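You operate a simulated robot arm through the tools that you are given. There is no shell and no other tool.

The job below is to be done with a simulated robot arm. You get a single attempt, and the scene is never put back.

## Task
Fit a black ring and the purple fitting on the grey post, clamp it and pump to about 40 kPa.
Fine: shut the vent before pumping.

Only the result counts: the job must be done as asked and must still hold three seconds after the hand-in. Knocking over, shifting, dropping, spilling or breaking anything else fails it.

## Robot
A 6-joint arm with a fingered hand, fixed in place. Base frame: the origin is on the floor under the middle of its stand, x ahead of it, y to its left, z up; the work surface is at about z = 860. Units: mm, rad, N and s.
With the tool pointing down near the work surface it reaches from about 300 to 700 mm from the base axis. Its first joint turns from -2.897 to 2.897 rad. Payload 4 kg.
The tool frame sits at the grasp point between the pads (the TCP): z along the fingers, y along the line on which they close. The tips reach 22 mm beyond it. The gripper opens to 112 mm; its body begins 60 mm behind the TCP. The gripper is a hand of 4 fingers: y runs from the thumb to the fingers, the wrist lies at [0, 0, -218] in the tool frame, and closing takes about 1.5 s.
Orientation is that of the tool frame in the base frame, as a unit quaternion [w, x, y, z]. With the fingers straight down and closing along the base's y, the tool's x points along the base's -x, its y along +y and its z along -z.

## Interface
- The arm moves only by the tool step_arm. Its argument "increments" is a list of rows, each an object (a shift or turn left out is 0, a gripper value left out holds the last) with "translation": the shift along the tool's x, y, z in units of 25 mm (1.0 is 25 mm), a list of three; "delta_rot": the turn, a rotation vector about the tool's x, y, z in units of 4 degrees (1.0 is 4 degrees), a list of three. In form: [{"translation": [tx, ty, tz], "delta_rot": [rx, ry, rz]}, ...]. A call has 1 to 20 rows; each row shifts and turns the commanded pose from where the row before left it, along the tool's axes as they then stand. "grip" is the closure, from 0 (fully open) to 1 (shut), set as the call begins (left out, the last holds). A call with a number of a shift or a turn outside -1 to 1 is refused whole. Rows are played at 5 a second. More than 50 mm and 0.15 rad between two rows, or a gripper value outside its range, and nothing of the call is played. A pose out of reach is approached as far as the arm can. The call stops where the force on the tool passes 40 N (or 10 N more than at its start, if that is more) or the arm is blocked; 0.2 s more then pass. The fingers move at their own pace (about 45 mm/s each) and stop on an object; they squeeze with about 27 N. The grip force told is the motor's: it shows also when the fingers shut on nothing. Time passes only in rows, and 0.2 s behind the last, so rows that do not move let the fingers close. The reply holds the time, the measured pose of the TCP, the force on the tool along the base axes, the opening and the grip force, in the units named above and with some noise, with the torque about the TCP (base axes, N m) and any sound that the robot's microphone picked up.
- Cameras (640 x 400 px; columns grow to the right, rows downward): "scene" is fixed at [210.9, -660.7, 1440.2]; the picture's right is [0.92, -0.38, 0.00], its down [-0.20, -0.48, -0.85] and it looks along [0.33, 0.79, -0.52] (base axes); focal length 366 px, centre (320, 200). "wrist" rides on the gripper at [69, 4, -83] in the tool frame; the picture's right is [-0.06, 1.00, 0.00], its down [-0.77, -0.05, -0.64] and it looks along [-0.64, -0.04, 0.77] (tool axes); focal length 243 px, centre (320, 200). There is no depth. A picture from a camera that has moved, and an enlarged one, comes with that camera's place and axes in the base frame and with its lens. The place of the scene camera against the robot may be out by one fixed shift of up to 25 mm in any direction.
- capture(camera): a new picture of that camera. No time passes.
- set_grasp(shape): the hand has 4 fingers and takes this shape, open, in about a second: jaw (thumb against the fingers, like two jaws); tri (thumb and two fingers); tip (a fingertip pinch); poke (one finger out to press); point (the index stretched); flat (the hand flat); cup (the hand cupped); fist (a fist). The gripper value then closes the fingers along that shape, each until it touches; the sizes above hold for jaw. It gives what a move gives, with no picture.
- inspect(camera, box): a new picture of the part [left, top, right, bottom] of that camera's present view, enlarged. No time passes.
- finish_job(): hands the job in; it is judged then, once.

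Nothing tells you positions but the pictures and the camera data. Unless the task says otherwise, let go and move clear before handing in.

The tools are called as name(argument=value, ...) on one line, values as JSON. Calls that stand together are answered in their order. step_arm: Moves the arm, as the interface text tells. Its arguments: {"type":"object","properties":{"increments":{"type":"array","items":{"type":"object","properties":{"translation":{"type":"array","items":{"type":"number"}},"delta_rot":{"type":"array","items":{"type":"number"}}}}},"grip":{"type":"number"}},"required":["increments"]} The other tools are called the same way: set_grasp (shape) gives the hand a shape; capture (camera) takes a picture; inspect (camera, box) takes an enlarged picture of a part of a camera's view; finish_job () hands the job in.

At the start:

```text
time: 0.0
tool_pos: [470.6, -77.2, 1128.1]
orientation: [0.0, 0.0, 1.0, -0.001]
contact_force: [-0.6, -0.1, -0.4]
moment: [-0.02, 0.0, 0.0]
width: 112.0
finger_force: 0.0
shape: jaw
```

scene: 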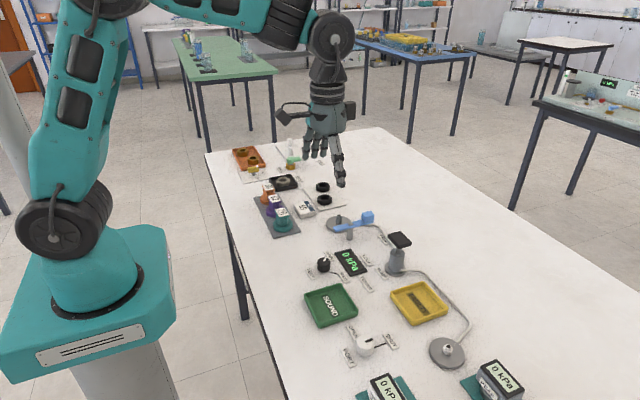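
wrist: 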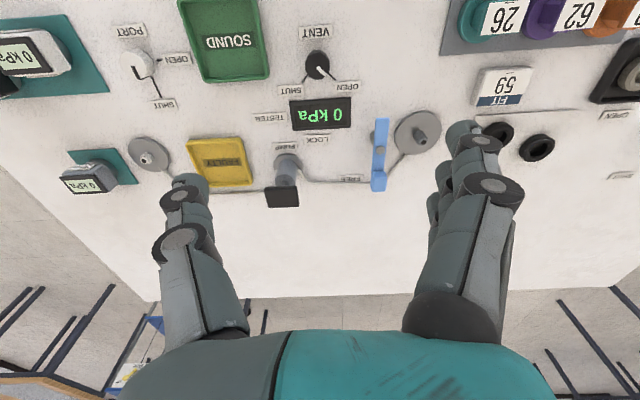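

I see a bench with coloured fittings, black rings, a grey post with a blue clamp, a pump, a tester display and a vent knob. I will look closer before moving.

inspect(camera="scene", box=[220, 140, 380, 240])

inspect(camera="scene", box=[300, 200, 460, 300])

inspect(camera="scene", box=[300, 270, 540, 400])

inspect(camera="wrist", box=[240, 0, 480, 220])

inspect(camera="wrist", box=[430, 0, 640, 200])

inspect(camera="wrist", box=[0, 0, 240, 220])

```text
4.00 times, centred on (300, 190) of scene
camera zoom: at [210.9, -660.7, 1440.2], right [0.92, -0.38, 0.0], down [-0.2, -0.48, -0.85], along [0.33, 0.79, -0.52], focal length 1465 px, centre (400, 240)
```

zoom: 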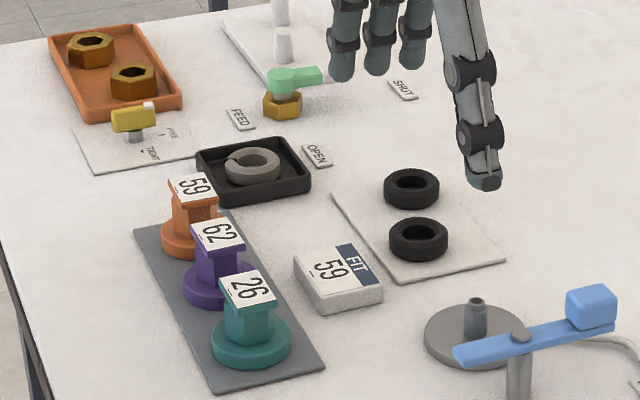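

```text
4.00 times, centred on (380, 250) of scene
camera zoom: at [210.9, -660.7, 1440.2], right [0.92, -0.38, 0.0], down [-0.2, -0.48, -0.85], along [0.33, 0.79, -0.52], focal length 1465 px, centre (80, 0)
```

zoom: 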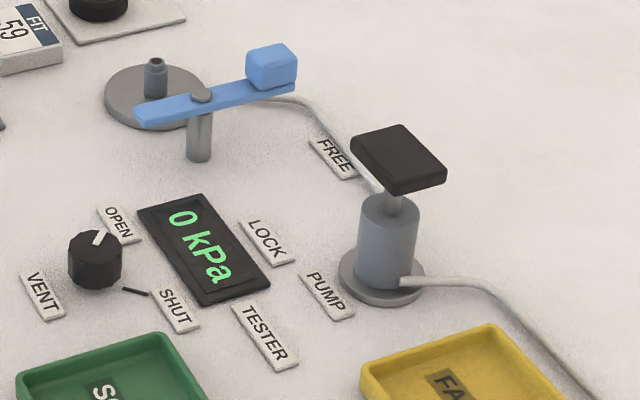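

```text
2.67 times, centred on (420, 335) of scene
camera zoom: at [210.9, -660.7, 1440.2], right [0.92, -0.38, 0.0], down [-0.2, -0.48, -0.85], along [0.33, 0.79, -0.52], focal length 976 px, centre (53, -160)
```

zoom: 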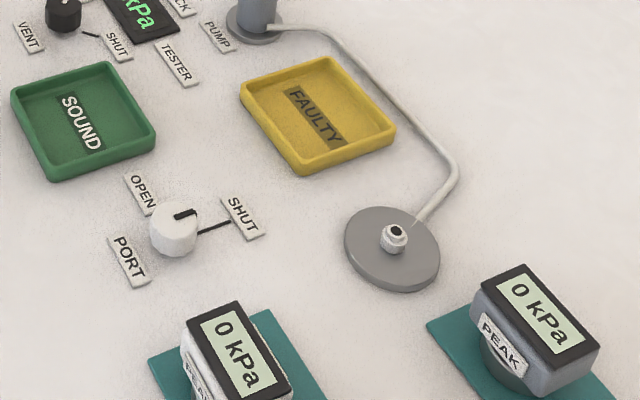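

```text
1.82 times, centred on (360, 110) of wrist
camera zoom: at [400.9, -74.6, 1211.0], right [0.06, 1.0, 0.0], down [0.77, -0.05, 0.64], along [0.64, -0.04, -0.77], focal length 441 px, centre (247, 364)
```

zoom: 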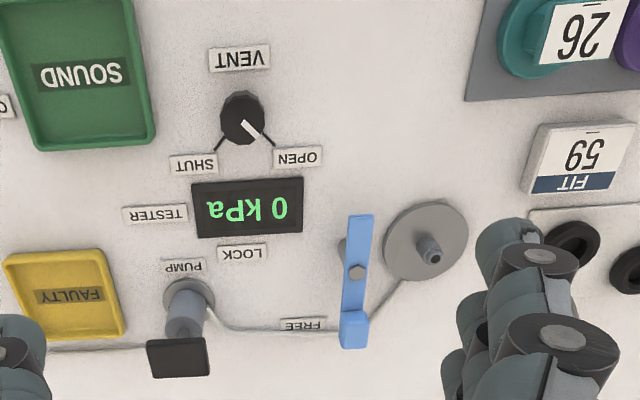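

```text
2.00 times, centred on (535, 100) of wrist
camera zoom: at [400.9, -74.6, 1211.0], right [0.06, 1.0, 0.0], down [0.77, -0.05, 0.64], along [0.64, -0.04, -0.77], focal length 485 px, centre (-110, 400)
```

zoom: 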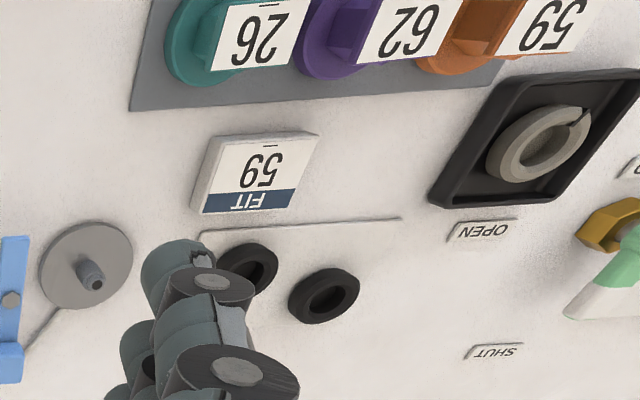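

```text
1.82 times, centred on (120, 110) of wrist
camera zoom: at [400.9, -74.6, 1211.0], right [0.06, 1.0, 0.0], down [0.77, -0.05, 0.64], along [0.64, -0.04, -0.77], focal length 441 px, centre (684, 364)
```

zoom: 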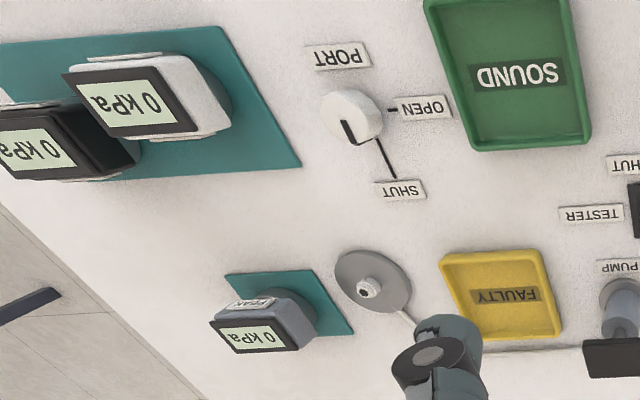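

The work area is clear: post and clamp near (570, 65), rings near (572–600, 184–250), fittings farther left. I will slide the hand left to look at the rings and fittings from nearer.

step_arm(increments=[{"translation": [0, 1, 0]}, {"translation": [0, 1, 0]}, {"translation": [0, 1, 0]}, {"translation": [0, 1, 0]}, {"translation": [0, 1, 0]}, {"translation": [0, 1, 0]}, {"translation": [0.6, 1, 0]}, {"translation": [1, 1, 0]}, {"translation": [1, 1, 0]}], grip=0)

```text
time: 2.0
tool_pos: [405.3, 149.5, 1126.0]
orientation: [0.0, 0.001, 1.0, 0.0]
contact_force: [0.3, -0.3, 0.1]
moment: [0.02, 0.0, 0.05]
width: 112.1
finger_force: 0.0
shape: jaw
```

capture(camera="wrist")

capture(camera="scene")

```text
taken
camera wrist: at [335.5, 151.9, 1209.2], right [0.06, 1.0, 0.0], down [0.77, -0.05, 0.64], along [0.64, -0.04, -0.77], focal length 243 px, centre (320, 200)
```

wrist: 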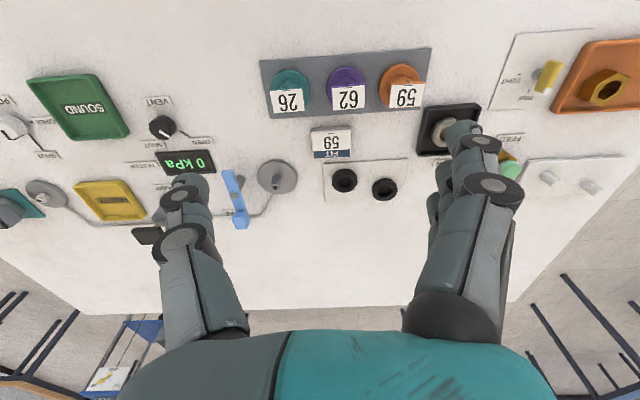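

```text
taken
```

scene: 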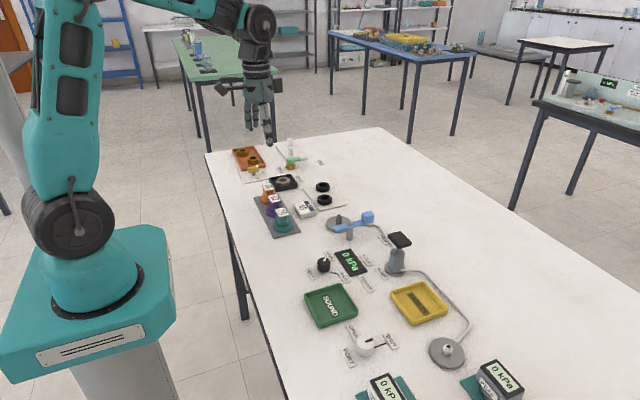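

inspect(camera="wrist", box=[250, 40, 450, 165])

inspect(camera="wrist", box=[210, 110, 430, 240])

inspect(camera="scene", box=[240, 160, 360, 240])

```text
3.20 times, centred on (350, 102) of wrist
camera zoom: at [335.5, 151.9, 1209.2], right [0.06, 1.0, 0.0], down [0.77, -0.05, 0.64], along [0.64, -0.04, -0.77], focal length 776 px, centre (224, 512)
```

zoom: 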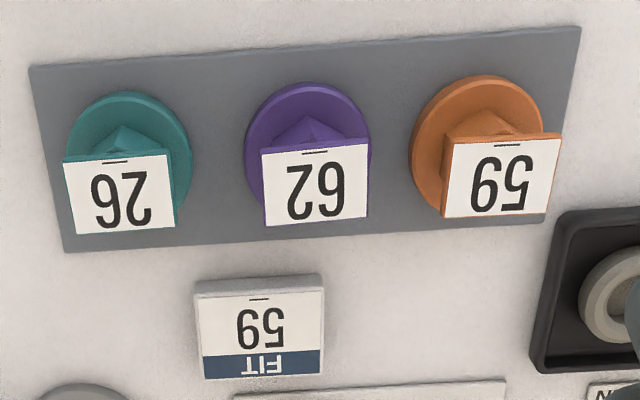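

```text
2.91 times, centred on (320, 175) of wrist
camera zoom: at [335.5, 151.9, 1209.2], right [0.06, 1.0, 0.0], down [0.77, -0.05, 0.64], along [0.64, -0.04, -0.77], focal length 706 px, centre (320, 273)
```

zoom: 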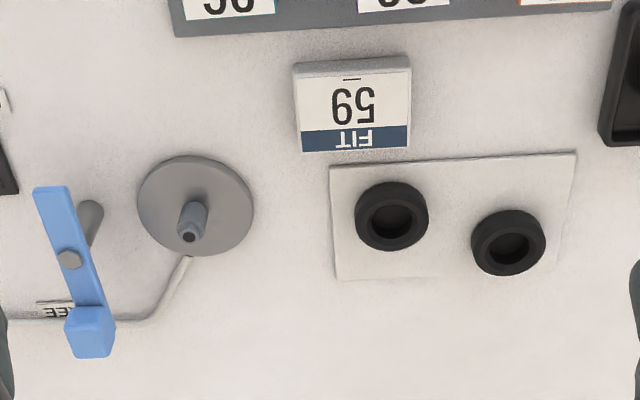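

```text
5.00 times, centred on (300, 200) of scene
camera zoom: at [210.9, -660.7, 1440.2], right [0.92, -0.38, 0.0], down [-0.2, -0.48, -0.85], along [0.33, 0.79, -0.52], focal length 1831 px, centre (420, 200)
```

zoom: 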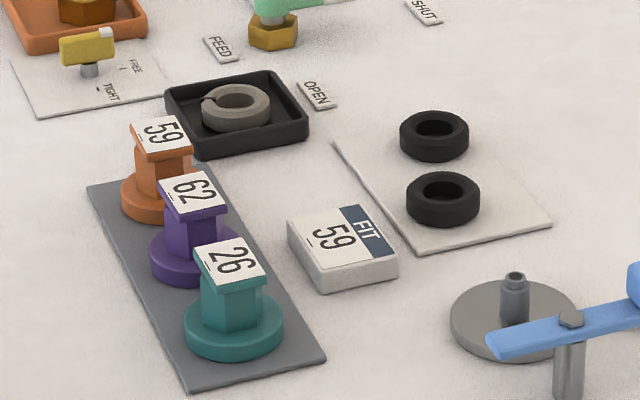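

Purple is the "62" fitting near (418, 181), between teal and orange. I will go lower behind the fittings to see their shape closely.

step_arm(increments=[{"translation": [0.447, 0.21, 0.84]}, {"translation": [0.447, 0.21, 0.84]}, {"translation": [0.447, 0.21, 0.84]}, {"translation": [0.447, 0.21, 0.84]}, {"translation": [0.447, 0.21, 0.84]}, {"translation": [0.447, 0.21, 0.84]}])

capture(camera="wrist")

```text
time: 3.4
tool_pos: [340.9, 179.8, 1000.6]
orientation: [0.0, 0.0, 1.0, 0.0]
contact_force: [-0.5, 0.3, -0.1]
moment: [0.02, 0.03, 0.0]
width: 112.0
finger_force: 0.2
shape: jaw
```

```text
taken
camera wrist: at [269.8, 181.9, 1084.0], right [0.06, 1.0, 0.0], down [0.76, -0.05, 0.64], along [0.64, -0.04, -0.77], focal length 243 px, centre (320, 200)
```

wrist: 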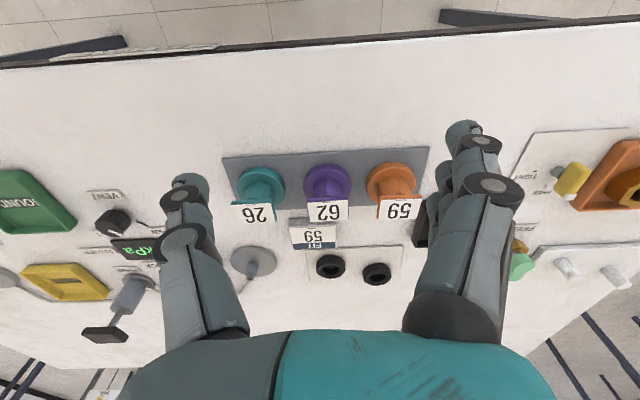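

inspect(camera="wrist", box=[220, 140, 440, 277])

inspect(camera="wrist", box=[290, 150, 380, 206])

inspect(camera="wrist", box=[290, 235, 410, 310])

```text
2.91 times, centred on (330, 208) of wrist
camera zoom: at [269.8, 181.9, 1084.0], right [0.06, 1.0, 0.0], down [0.76, -0.05, 0.64], along [0.64, -0.04, -0.77], focal length 706 px, centre (291, 175)
```

zoom: 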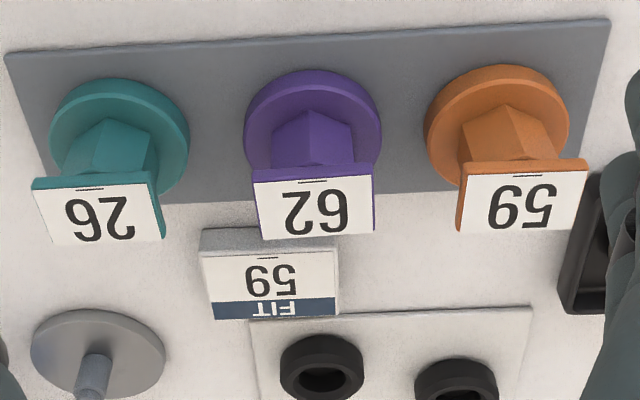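

```text
7.11 times, centred on (335, 178) of wrist
camera zoom: at [269.8, 181.9, 1084.0], right [0.06, 1.0, 0.0], down [0.76, -0.05, 0.64], along [0.64, -0.04, -0.77], focal length 1725 px, centre (213, 356)
```

zoom: 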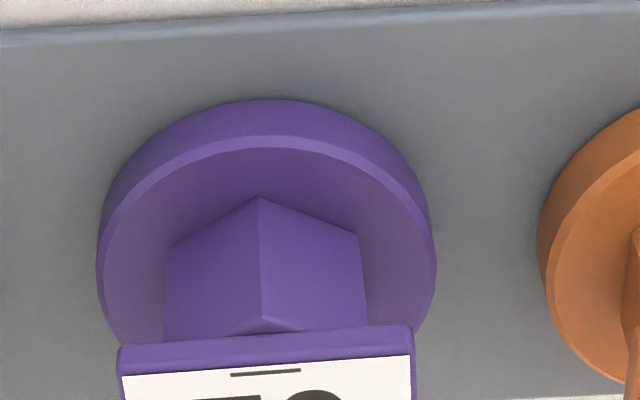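

```text
5.33 times, centred on (350, 272) of wrist
camera zoom: at [269.8, 181.9, 1084.0], right [0.06, 1.0, 0.0], down [0.76, -0.05, 0.64], along [0.64, -0.04, -0.77], focal length 1294 px, centre (160, -187)
```

zoom: 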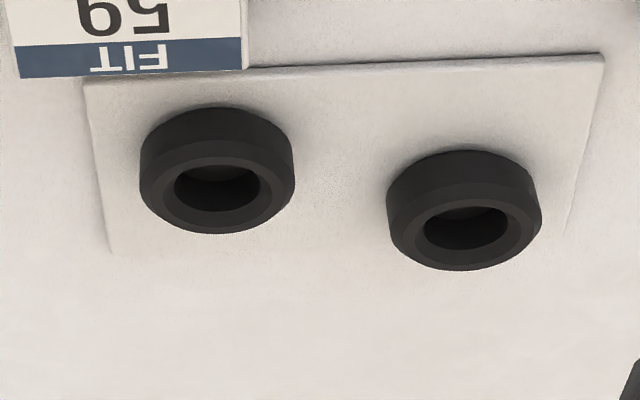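

Fittings are about 70 mm apart, with a flange, a hex body and a top plate; the card by them means I should grip at a slant. I will turn the hand 60° in place and set a moderate opening.

step_arm(increments=[{"translation": [0, 0, -1], "delta_rot": [0, 0, -1]}, {"translation": [0, 0, -1], "delta_rot": [0, 0, -1]}, {"delta_rot": [0, 0, -1]}, {"delta_rot": [0, 0, -1]}, {"delta_rot": [0, 0, -1]}, {"delta_rot": [0, 0, -1]}, {"delta_rot": [0, 0, -1]}, {"delta_rot": [0, 0, -1]}, {"delta_rot": [0, 0, -1]}, {"delta_rot": [0, 0, -1]}, {"delta_rot": [0, 0, -1]}, {"delta_rot": [0, 0, -1]}, {"delta_rot": [0, 0, -1]}, {"delta_rot": [0, 0, -1]}, {"delta_rot": [0, 0, -1]}], grip=0.4)

```text
time: 6.6
tool_pos: [338.7, 179.4, 1052.7]
orientation: [0.0, -0.501, 0.866, 0.0]
contact_force: [0.0, 0.1, -0.6]
moment: [0.02, 0.0, 0.02]
width: 67.6
finger_force: 0.0
shape: jaw
```

step_arm(increments=[{"translation": [-0.779, -0.785, 0.33]}, {"translation": [-0.779, -0.785, 0.33]}, {"translation": [-0.779, -0.785, 0.33]}, {"translation": [-0.779, -0.785, 0.33]}, {"translation": [-0.779, -0.785, 0.33]}, {"translation": [-0.779, -0.785, 0.33]}, {"translation": [-0.779, -0.785, 0.33]}, {"translation": [-0.779, -0.785, 0.33]}, {"translation": [-0.779, -0.785, 0.33]}, {"translation": [-0.779, -0.785, 0.33]}])

capture(camera="wrist")

inspect(camera="wrist", box=[240, 60, 400, 160])

```text
time: 8.8
tool_pos: [608.0, 249.5, 971.2]
orientation: [0.0, -0.5, 0.866, 0.0]
contact_force: [-0.4, 0.0, -0.6]
moment: [0.03, -0.02, 0.0]
width: 67.8
finger_force: 0.1
shape: jaw
```

```text
taken
camera wrist: at [569.3, 189.1, 1054.2], right [-0.83, 0.55, 0.0], down [0.42, 0.64, 0.64], along [0.36, 0.53, -0.77], focal length 243 px, centre (320, 200)
```

wrist: 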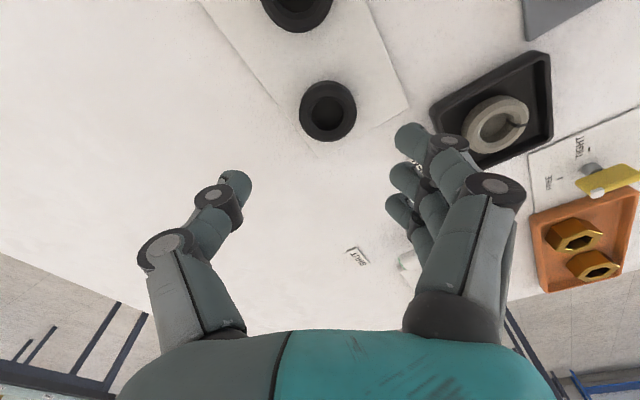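

```text
4.00 times, centred on (320, 110) of wrist
camera zoom: at [569.3, 189.1, 1054.2], right [-0.83, 0.55, 0.0], down [0.42, 0.64, 0.64], along [0.36, 0.53, -0.77], focal length 970 px, centre (320, 560)
```

zoom: 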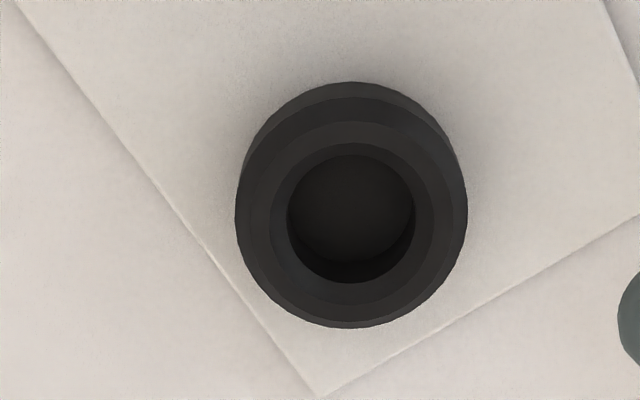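

Ring (the left-hand one) is at about (601, 248). I will centre over it and lower part of the way, then check.

step_arm(increments=[{"translation": [0.176, 0.208, 0]}, {"translation": [0, 0, 0.7]}, {"translation": [0, 0, 0.7]}, {"translation": [0, 0, 0.7]}, {"translation": [0, 0, 0.7]}, {}])

capture(camera="wrist")

inspect(camera="scene", box=[250, 120, 410, 220])

```text
time: 10.2
tool_pos: [598.8, 248.0, 900.2]
orientation: [-0.001, -0.5, 0.866, 0.0]
contact_force: [0.7, -0.2, 0.1]
moment: [0.01, -0.03, -0.01]
width: 67.5
finger_force: 0.1
shape: jaw
```

```text
taken
camera wrist: at [559.9, 188.4, 982.9], right [-0.83, 0.55, 0.0], down [0.42, 0.64, 0.64], along [0.36, 0.53, -0.77], focal length 243 px, centre (320, 200)
```

wrist: 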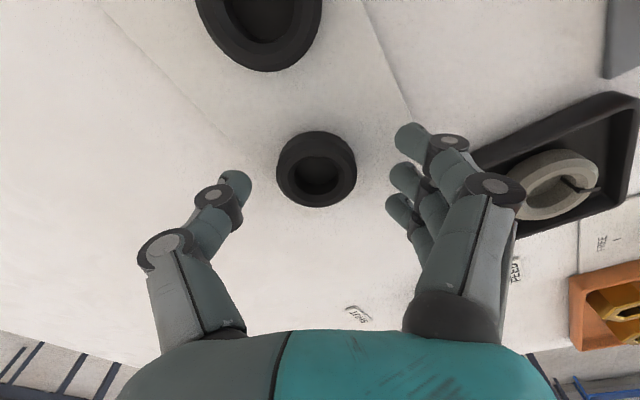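

```text
4.00 times, centred on (330, 170) of scene
camera zoom: at [210.9, -660.7, 1440.2], right [0.92, -0.38, 0.0], down [-0.2, -0.48, -0.85], along [0.33, 0.79, -0.52], focal length 1465 px, centre (280, 320)
```

zoom: 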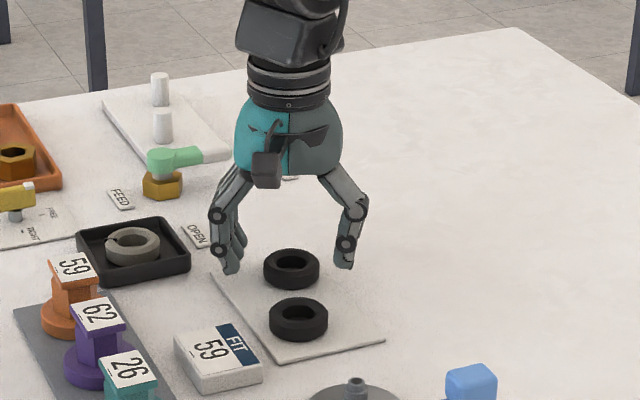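

step_arm(increments=[{"translation": [-0.08, -0.1, 0.25]}, {"translation": [0, 0, 0.25]}, {}])

inspect(camera="scene", box=[280, 160, 360, 210])

capture(camera="wrist")

```text
time: 11.0
tool_pos: [602.1, 248.0, 887.7]
orientation: [0.0, -0.5, 0.866, -0.001]
contact_force: [-0.5, 0.2, -0.6]
moment: [-0.02, 0.01, 0.03]
width: 67.7
finger_force: 0.0
shape: jaw
```

```text
8.00 times, centred on (320, 185) of scene
camera zoom: at [210.9, -660.7, 1440.2], right [0.92, -0.38, 0.0], down [-0.2, -0.48, -0.85], along [0.33, 0.79, -0.52], focal length 2929 px, centre (320, 320)
```

zoom: 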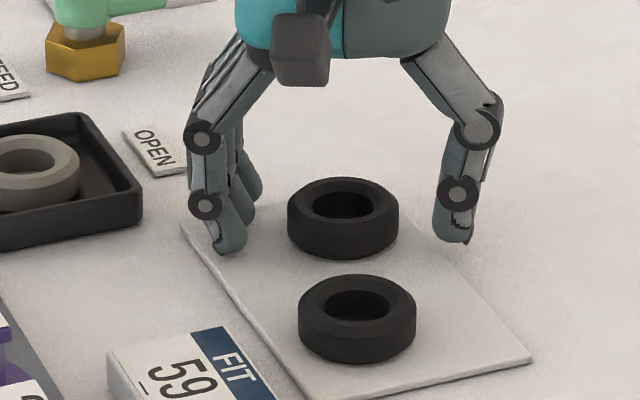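

```text
taken
camera wrist: at [562.9, 189.1, 971.0], right [-0.83, 0.55, 0.0], down [0.42, 0.64, 0.64], along [0.36, 0.53, -0.77], focal length 243 px, centre (320, 200)
```

wrist: 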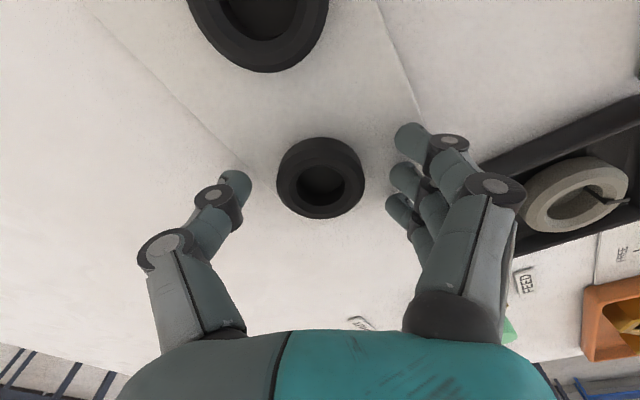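

step_arm(increments=[{}, {}, {}, {}, {}, {}], grip=0.8)

capture(camera="wrist")

inspect(camera="scene", box=[280, 160, 360, 210])

```text
time: 12.4
tool_pos: [601.4, 247.8, 888.1]
orientation: [-0.001, -0.501, 0.866, 0.0]
contact_force: [-0.2, 0.3, 0.7]
moment: [-0.02, 0.02, 0.0]
width: 32.1
finger_force: 27.3
shape: jaw
```

```text
taken
camera wrist: at [562.9, 189.1, 971.0], right [-0.83, 0.55, 0.0], down [0.42, 0.64, 0.64], along [0.36, 0.53, -0.77], focal length 243 px, centre (320, 200)
```

wrist: 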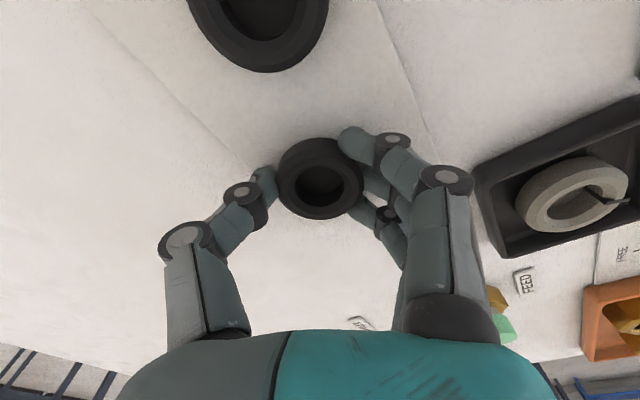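

```text
8.00 times, centred on (320, 185) of scene
camera zoom: at [210.9, -660.7, 1440.2], right [0.92, -0.38, 0.0], down [-0.2, -0.48, -0.85], along [0.33, 0.79, -0.52], focal length 2929 px, centre (320, 320)
```

zoom: 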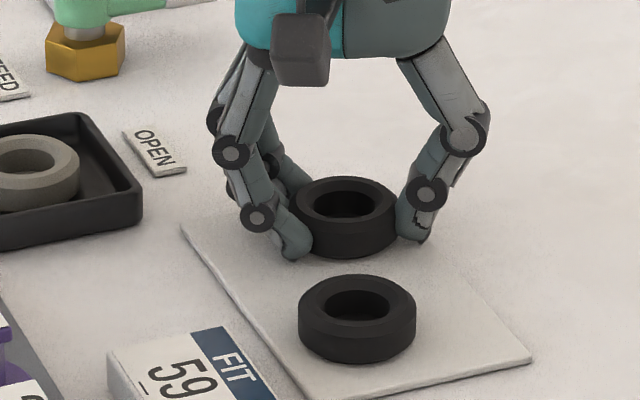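

The ring is gripped between thumb and fingers. Now I lift it straight up and check that it comes along level.

step_arm(increments=[{"translation": [0, 0, -0.4]}, {"translation": [0, 0, -0.8]}, {"translation": [0, 0, -1]}, {"translation": [0, 0, -1]}, {}])

capture(camera="wrist")

inspect(camera="scene", box=[260, 120, 380, 195])

```text
time: 13.6
tool_pos: [601.1, 250.5, 967.7]
orientation: [0.001, -0.5, 0.866, 0.001]
contact_force: [-0.3, -0.6, -0.1]
moment: [-0.01, 0.0, 0.04]
width: 31.9
finger_force: 26.9
shape: jaw
```

```text
taken
camera wrist: at [562.5, 190.9, 1050.4], right [-0.83, 0.55, 0.0], down [0.42, 0.64, 0.64], along [0.36, 0.53, -0.77], focal length 243 px, centre (320, 200)
```

wrist: 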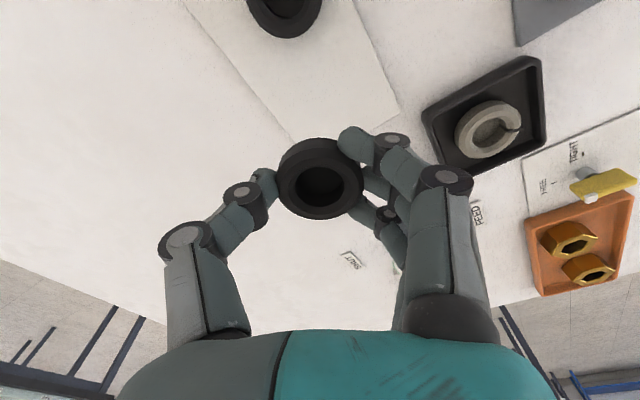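

```text
5.33 times, centred on (320, 158) of scene
camera zoom: at [210.9, -660.7, 1440.2], right [0.92, -0.38, 0.0], down [-0.2, -0.48, -0.85], along [0.33, 0.79, -0.52], focal length 1953 px, centre (320, 427)
```

zoom: 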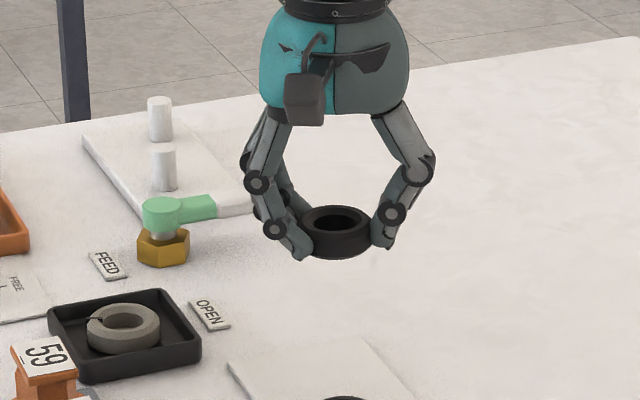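

Ring is held level. Now I carry it high over to the grey post and take a measuring picture.

step_arm(increments=[{"translation": [0.8, -0.28, -0.2]}, {"translation": [0.8, -0.28, -0.2]}, {"translation": [0.8, -0.28, -0.2]}, {"translation": [0.8, -0.28, -0.2]}, {"translation": [0.8, -0.28, 0]}, {"translation": [0.8, -0.28, 0]}, {"translation": [0.8, -0.28, 0]}, {"translation": [0.8, -0.28, 0]}, {"translation": [0.74, -0.27, 0]}, {}])

capture(camera="wrist")

inspect(camera="wrist", box=[240, 80, 400, 220])

inspect(camera="scene", box=[290, 150, 410, 245])

```text
time: 15.8
tool_pos: [567.2, 61.9, 986.8]
orientation: [0.0, -0.5, 0.866, 0.0]
contact_force: [-0.3, 0.3, 0.4]
moment: [-0.01, 0.0, 0.01]
width: 32.3
finger_force: 26.5
shape: jaw
```

```text
taken
camera wrist: at [528.9, 2.6, 1070.7], right [-0.83, 0.55, 0.0], down [0.42, 0.64, 0.64], along [0.36, 0.53, -0.77], focal length 243 px, centre (320, 200)
```

wrist: 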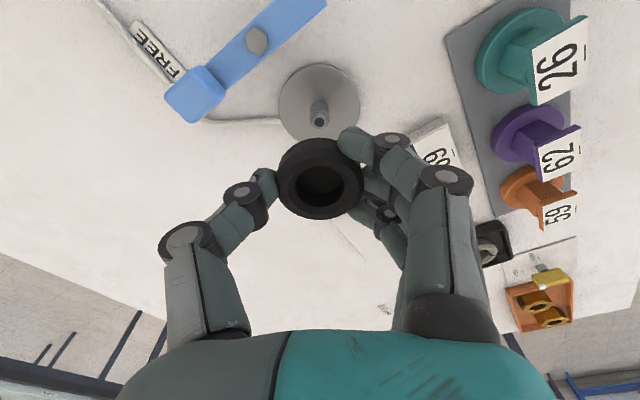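

```text
2.86 times, centred on (320, 150) of wrist
camera zoom: at [528.9, 2.6, 1070.7], right [-0.83, 0.55, 0.0], down [0.42, 0.64, 0.64], along [0.36, 0.53, -0.77], focal length 693 px, centre (320, 343)
```

zoom: 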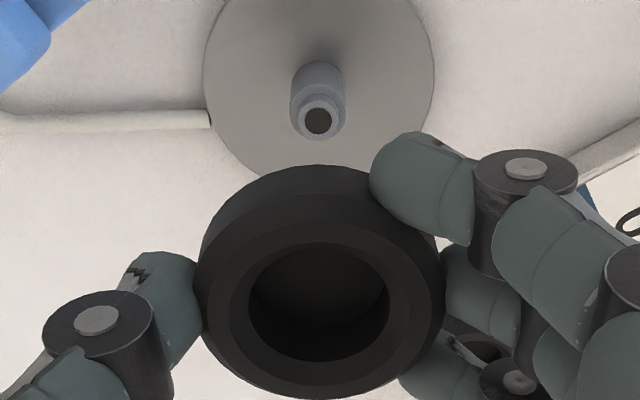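

```text
4.21 times, centred on (350, 198) of scene
camera zoom: at [210.9, -660.7, 1440.2], right [0.92, -0.38, 0.0], down [-0.2, -0.48, -0.85], along [0.33, 0.79, -0.52], focal length 1542 px, centre (194, 210)
```

zoom: 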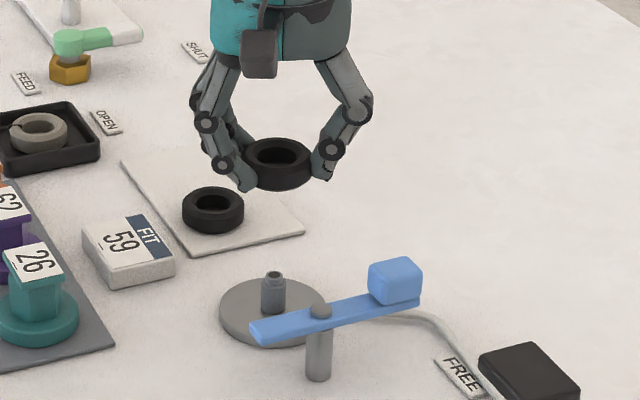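

inspect(camera="wrist", box=[260, 50, 380, 140])

inspect(camera="scene", box=[320, 205, 370, 240])

```text
4.44 times, centred on (320, 95) of wrist
camera zoom: at [528.9, 2.6, 1070.7], right [-0.83, 0.55, 0.0], down [0.42, 0.64, 0.64], along [0.36, 0.53, -0.77], focal length 1078 px, centre (320, 667)
```

zoom: 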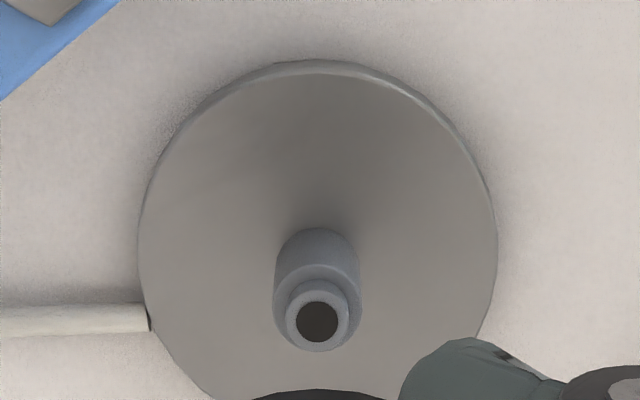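

```text
11.43 times, centred on (345, 222) of scene
camera zoom: at [210.9, -660.7, 1440.2], right [0.92, -0.38, 0.0], down [-0.2, -0.48, -0.85], along [0.33, 0.79, -0.52], focal length 4185 px, centre (34, -57)
```

zoom: 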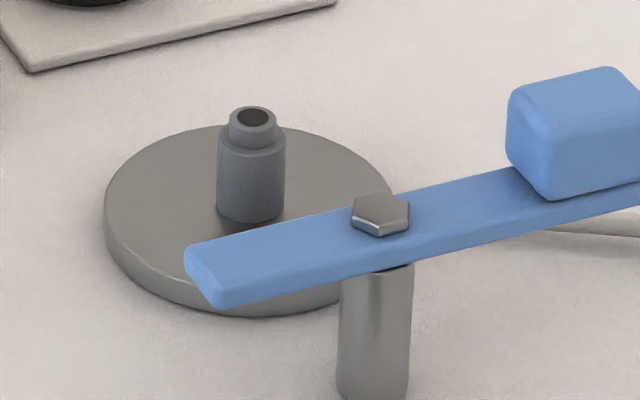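

The ring and post now look lined up (post axis and ring axis agree within about 1 mm; tip at z≈893, disc top ≈868). I lower to just above the tip and check.

step_arm(increments=[{"translation": [0, 0, 0.8]}, {"translation": [0, 0, 0.8]}, {"translation": [0, 0, 0.6]}, {}])

inspect(camera="scene", box=[310, 180, 380, 240])

inspect(camera="wrist", box=[240, 80, 400, 220])

```text
time: 16.8
tool_pos: [568.4, 62.2, 932.7]
orientation: [0.0, -0.5, 0.866, 0.0]
contact_force: [0.1, -1.1, -0.9]
moment: [-0.02, 0.0, -0.04]
width: 32.1
finger_force: 27.0
shape: jaw
```

```text
6.67 times, centred on (345, 210) of scene
camera zoom: at [210.9, -660.7, 1440.2], right [0.92, -0.38, 0.0], down [-0.2, -0.48, -0.85], along [0.33, 0.79, -0.52], focal length 2441 px, centre (153, 133)
```

zoom: 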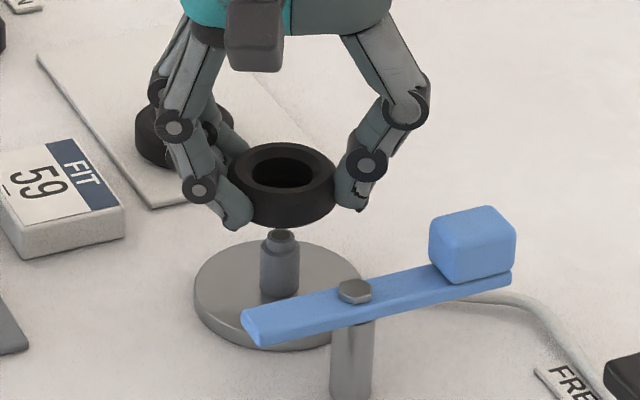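

```text
2.86 times, centred on (320, 150) of wrist
camera zoom: at [529.3, 2.2, 1015.3], right [-0.83, 0.55, 0.0], down [0.42, 0.64, 0.64], along [0.36, 0.53, -0.77], focal length 693 px, centre (320, 343)
```

zoom: 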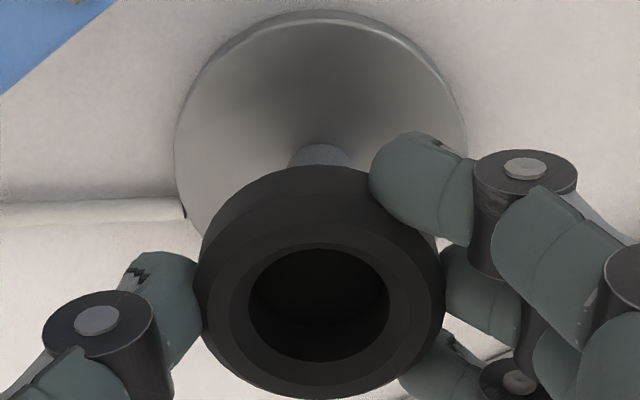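

step_arm(increments=[{"translation": [0, 0, 0.25]}, {"translation": [0, 0, 0.25]}, {"translation": [0, 0, 0.25]}, {}])

inspect(camera="scene", box=[310, 180, 380, 240])

inspect(camera="wrist", box=[240, 80, 400, 220])

```text
time: 17.8
tool_pos: [567.0, 63.0, 913.3]
orientation: [-0.001, -0.5, 0.866, 0.001]
contact_force: [-0.6, 0.3, -0.6]
moment: [0.02, 0.01, -0.02]
width: 32.1
finger_force: 27.7
shape: jaw
```

```text
6.67 times, centred on (345, 210) of scene
camera zoom: at [210.9, -660.7, 1440.2], right [0.92, -0.38, 0.0], down [-0.2, -0.48, -0.85], along [0.33, 0.79, -0.52], focal length 2441 px, centre (153, 133)
```

zoom: 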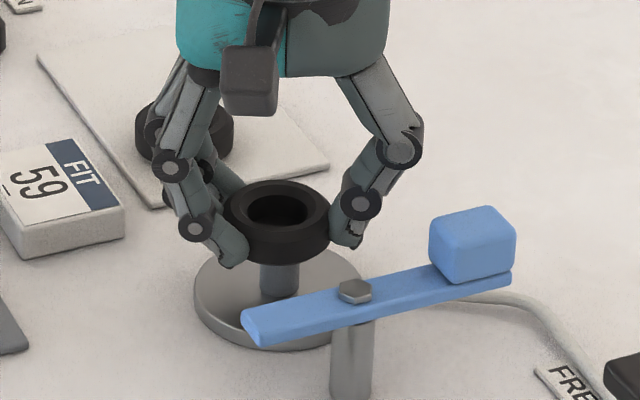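

```text
2.86 times, centred on (320, 150) of wrist
camera zoom: at [528.5, 3.5, 997.3], right [-0.83, 0.55, 0.0], down [0.43, 0.64, 0.64], along [0.36, 0.53, -0.77], focal length 693 px, centre (320, 343)
```

zoom: 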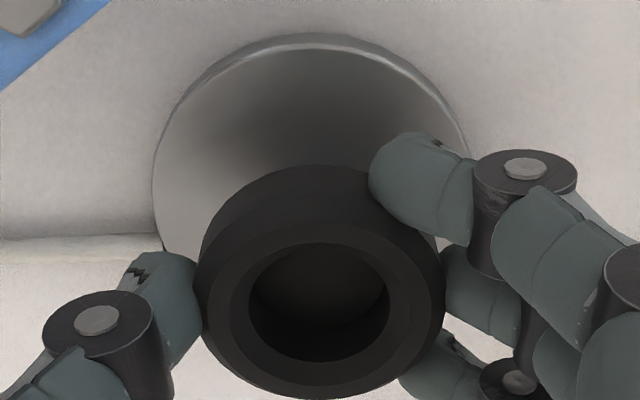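

inspect(camera="wrist", box=[290, 160, 345, 195])

inspect(camera="scene", box=[320, 200, 360, 230])

```text
11.43 times, centred on (318, 178) of wrist
camera zoom: at [528.5, 3.5, 997.3], right [-0.83, 0.55, 0.0], down [0.43, 0.64, 0.64], along [0.36, 0.53, -0.77], focal length 2773 px, centre (349, 457)
```

zoom: 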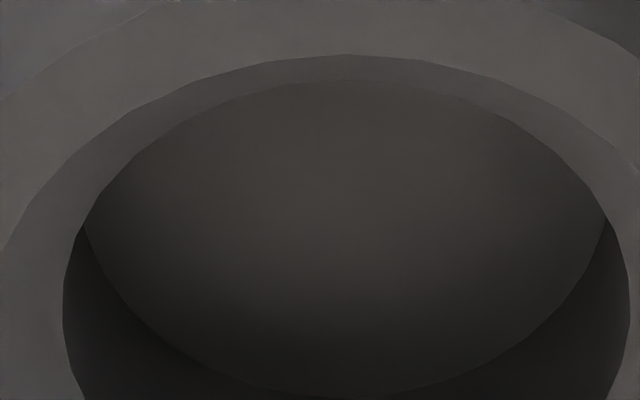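

```text
13.33 times, centred on (340, 215) of scene
camera zoom: at [210.9, -660.7, 1440.2], right [0.92, -0.38, 0.0], down [-0.2, -0.48, -0.85], along [0.33, 0.79, -0.52], focal length 4882 px, centre (53, 0)
```

zoom: 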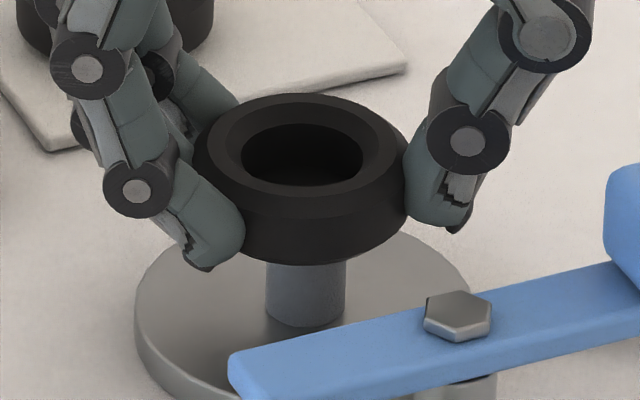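

The ring bottom is now about level with the post tip. I lower in small steps and watch the force to see whether it slides over.

step_arm(increments=[{"translation": [0, 0, 0.12]}, {"translation": [0, 0, 0.12]}, {}])

inspect(camera="scene", box=[320, 200, 360, 230])

inspect(camera="wrist", box=[280, 145, 360, 205])

```text
time: 18.6
tool_pos: [567.3, 62.0, 908.5]
orientation: [0.0, -0.5, 0.866, 0.0]
contact_force: [-0.2, 0.1, -0.2]
moment: [-0.02, 0.02, -0.01]
width: 31.9
finger_force: 27.7
shape: jaw
```

```text
13.33 times, centred on (340, 215) of scene
camera zoom: at [210.9, -660.7, 1440.2], right [0.92, -0.38, 0.0], down [-0.2, -0.48, -0.85], along [0.33, 0.79, -0.52], focal length 4882 px, centre (53, 0)
```

zoom: 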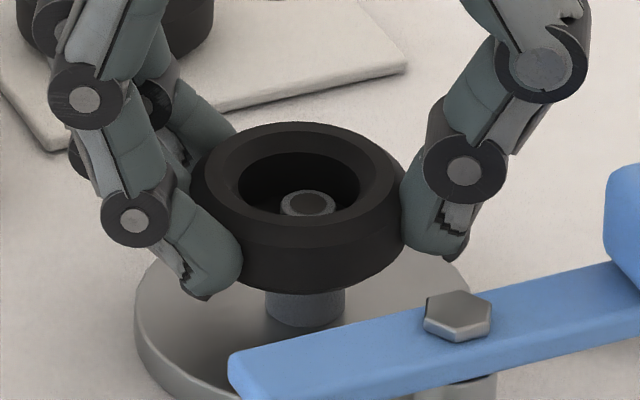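

```text
6.67 times, centred on (320, 175) of wrist
camera zoom: at [527.8, 3.0, 991.0], right [-0.83, 0.55, 0.0], down [0.42, 0.64, 0.64], along [0.36, 0.53, -0.77], focal length 1618 px, centre (320, 367)
```

zoom: 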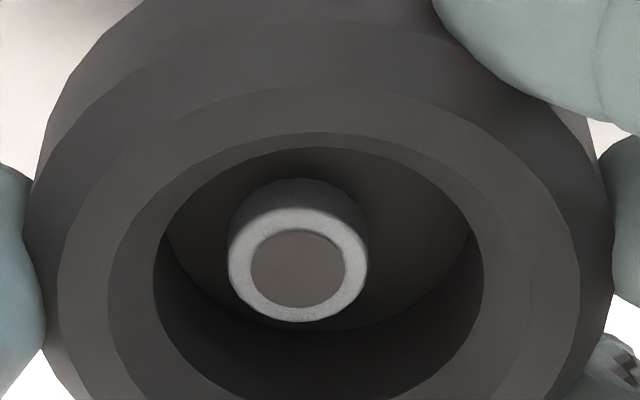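

The post tip shows through the ring with no contact. I shift about 1.5 mm to centre and lower the rest of the way.

step_arm(increments=[{"translation": [0, -0.06, 0]}, {"translation": [0, 0, 0.14]}, {"translation": [0, 0, 0.14]}, {"translation": [0, 0, 0.12]}, {}])

inspect(camera="scene", box=[320, 200, 360, 230])

inspect(camera="wrist", box=[280, 145, 360, 205])

```text
time: 19.8
tool_pos: [566.9, 64.0, 898.0]
orientation: [0.0, -0.501, 0.866, 0.0]
contact_force: [0.3, -0.2, 0.1]
moment: [-0.01, -0.01, 0.03]
width: 32.0
finger_force: 27.2
shape: jaw
```

```text
13.33 times, centred on (340, 215) of scene
camera zoom: at [210.9, -660.7, 1440.2], right [0.92, -0.38, 0.0], down [-0.2, -0.48, -0.85], along [0.33, 0.79, -0.52], focal length 4882 px, centre (53, 0)
```

zoom: 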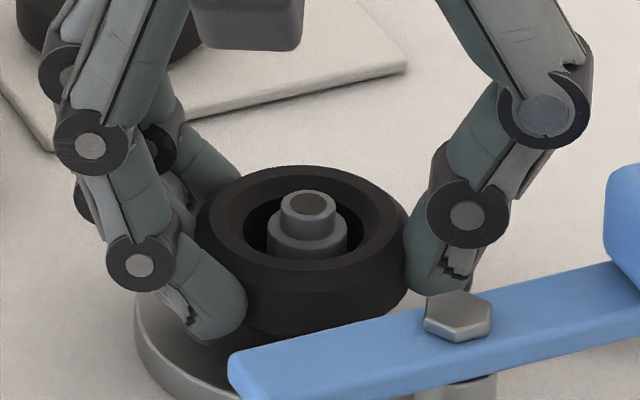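

```text
6.67 times, centred on (320, 175) of wrist
camera zoom: at [529.0, 3.0, 980.5], right [-0.83, 0.55, 0.0], down [0.43, 0.64, 0.64], along [0.36, 0.53, -0.77], focal length 1618 px, centre (320, 367)
```

zoom: 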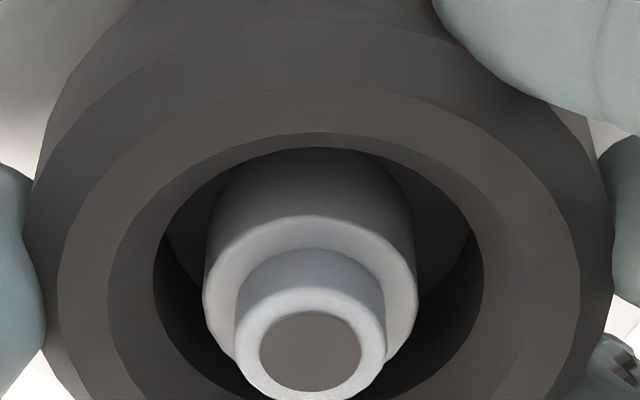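

step_arm(increments=[{"translation": [0, 0, 0.08]}, {}])

step_arm(increments=[{"translation": [0, 0, 0.05]}, {}])

inspect(camera="scene", box=[320, 200, 360, 230])

```text
time: 20.4
tool_pos: [569.0, 62.6, 895.9]
orientation: [-0.001, -0.5, 0.866, 0.0]
contact_force: [1.0, -0.6, -0.5]
moment: [0.02, 0.0, 0.02]
width: 32.2
finger_force: 26.8
shape: jaw
```

```text
time: 21.0
tool_pos: [568.1, 62.4, 894.8]
orientation: [0.0, -0.5, 0.866, 0.0]
contact_force: [0.1, 0.0, -0.5]
moment: [0.0, -0.02, -0.01]
width: 31.8
finger_force: 27.1
shape: jaw
```

```text
13.33 times, centred on (340, 215) of scene
camera zoom: at [210.9, -660.7, 1440.2], right [0.92, -0.38, 0.0], down [-0.2, -0.48, -0.85], along [0.33, 0.79, -0.52], focal length 4882 px, centre (53, 0)
```

zoom: 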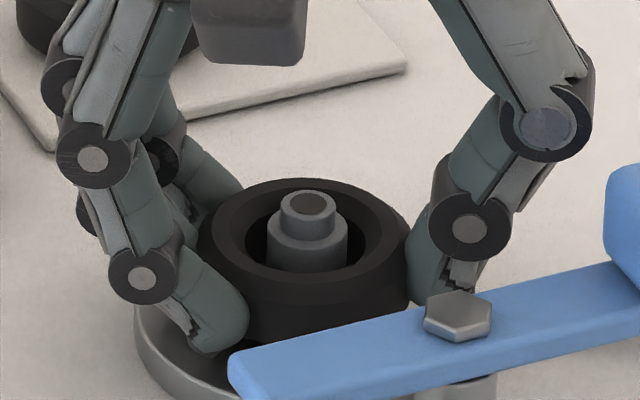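

step_arm(increments=[{"translation": [0, 0, 0.05]}, {}])

step_arm(increments=[{"translation": [0, 0, 0.04]}, {}])

inspect(camera="scene", box=[320, 200, 360, 230])

inspect(camera="wrist", box=[240, 100, 400, 220])

```text
time: 21.6
tool_pos: [567.8, 62.4, 894.1]
orientation: [0.001, -0.5, 0.866, 0.0]
contact_force: [-1.3, 0.7, 0.1]
moment: [0.02, 0.0, 0.01]
width: 32.0
finger_force: 27.3
shape: jaw
```

```text
time: 22.2
tool_pos: [568.5, 61.8, 893.2]
orientation: [0.0, -0.499, 0.866, 0.0]
contact_force: [-0.5, -0.3, -0.3]
moment: [0.03, 0.0, 0.01]
width: 32.0
finger_force: 26.8
shape: jaw
```

```text
13.33 times, centred on (340, 215) of scene
camera zoom: at [210.9, -660.7, 1440.2], right [0.92, -0.38, 0.0], down [-0.2, -0.48, -0.85], along [0.33, 0.79, -0.52], focal length 4882 px, centre (53, 0)
```

zoom: 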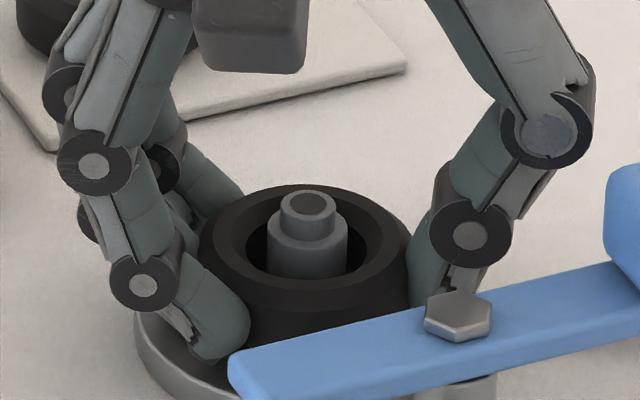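

```text
3.33 times, centred on (320, 160) of wrist
camera zoom: at [529.5, 2.4, 976.1], right [-0.83, 0.55, 0.0], down [0.42, 0.64, 0.64], along [0.36, 0.53, -0.77], focal length 809 px, centre (320, 333)
```

zoom: 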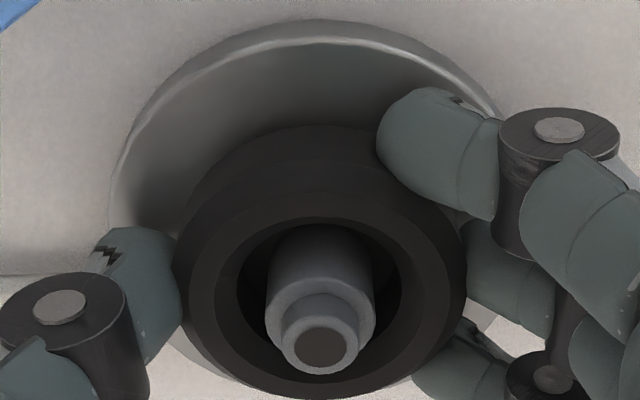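

step_arm(increments=[{"translation": [0, 0, 0.05]}, {}])

step_arm(increments=[{"translation": [0, 0, 0.05]}, {}])

inspect(camera="scene", box=[320, 200, 360, 230])

```text
time: 22.8
tool_pos: [568.2, 62.9, 891.6]
orientation: [0.0, -0.5, 0.866, 0.0]
contact_force: [-0.7, 0.3, -0.2]
moment: [0.0, 0.02, -0.01]
width: 32.0
finger_force: 27.0
shape: jaw
```

```text
time: 23.4
tool_pos: [567.3, 63.0, 891.3]
orientation: [0.002, -0.5, 0.866, -0.001]
contact_force: [0.2, -1.0, 7.9]
moment: [0.0, 0.06, -0.01]
width: 32.1
finger_force: 27.3
shape: jaw
```

```text
13.33 times, centred on (340, 215) of scene
camera zoom: at [210.9, -660.7, 1440.2], right [0.92, -0.38, 0.0], down [-0.2, -0.48, -0.85], along [0.33, 0.79, -0.52], focal length 4882 px, centre (53, 0)
```

zoom: 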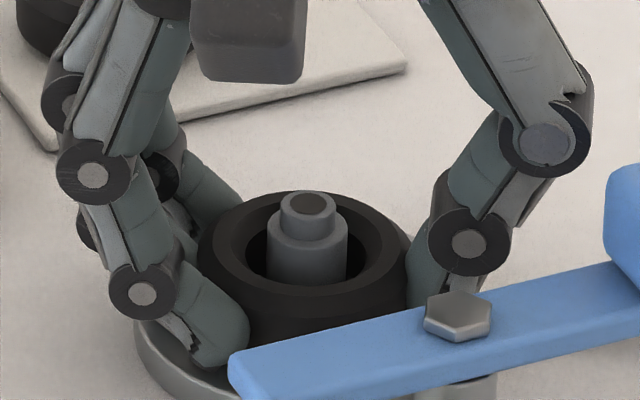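

The ring has touched down (about 8 N upward). I release it gently and look.

step_arm(increments=[{}, {}, {}, {}, {}], grip=0.4)

inspect(camera="scene", box=[310, 190, 380, 240])

capture(camera="wrist")

```text
time: 24.6
tool_pos: [567.8, 63.1, 890.7]
orientation: [0.001, -0.5, 0.866, -0.001]
contact_force: [0.2, 0.2, -0.6]
moment: [0.0, -0.01, 0.03]
width: 66.9
finger_force: 0.1
shape: jaw
```

```text
8.00 times, centred on (345, 215) of scene
camera zoom: at [210.9, -660.7, 1440.2], right [0.92, -0.38, 0.0], down [-0.2, -0.48, -0.85], along [0.33, 0.79, -0.52], focal length 2929 px, centre (120, 80)
```

zoom: 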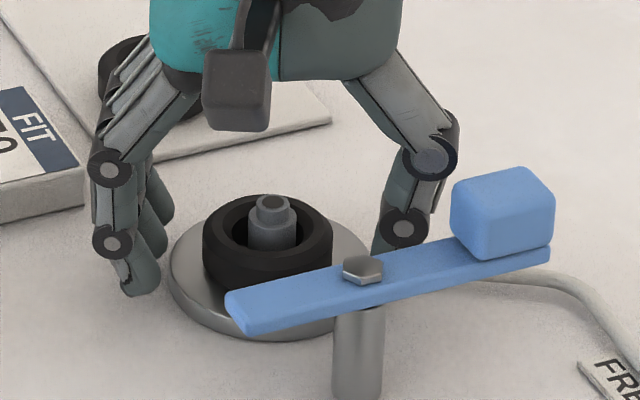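

```text
taken
camera wrist: at [529.3, 3.1, 973.0], right [-0.83, 0.55, 0.0], down [0.42, 0.64, 0.64], along [0.36, 0.53, -0.77], focal length 243 px, centre (320, 200)
```

wrist: 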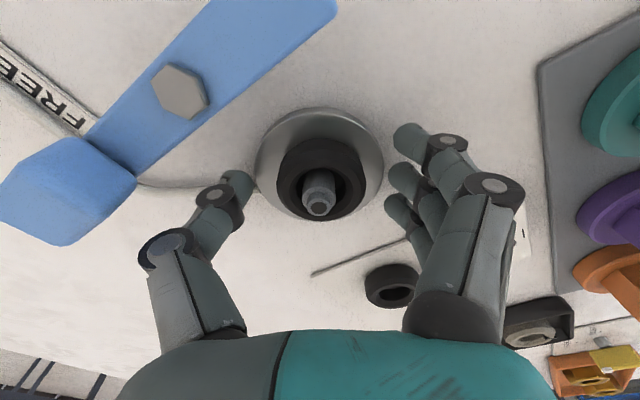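

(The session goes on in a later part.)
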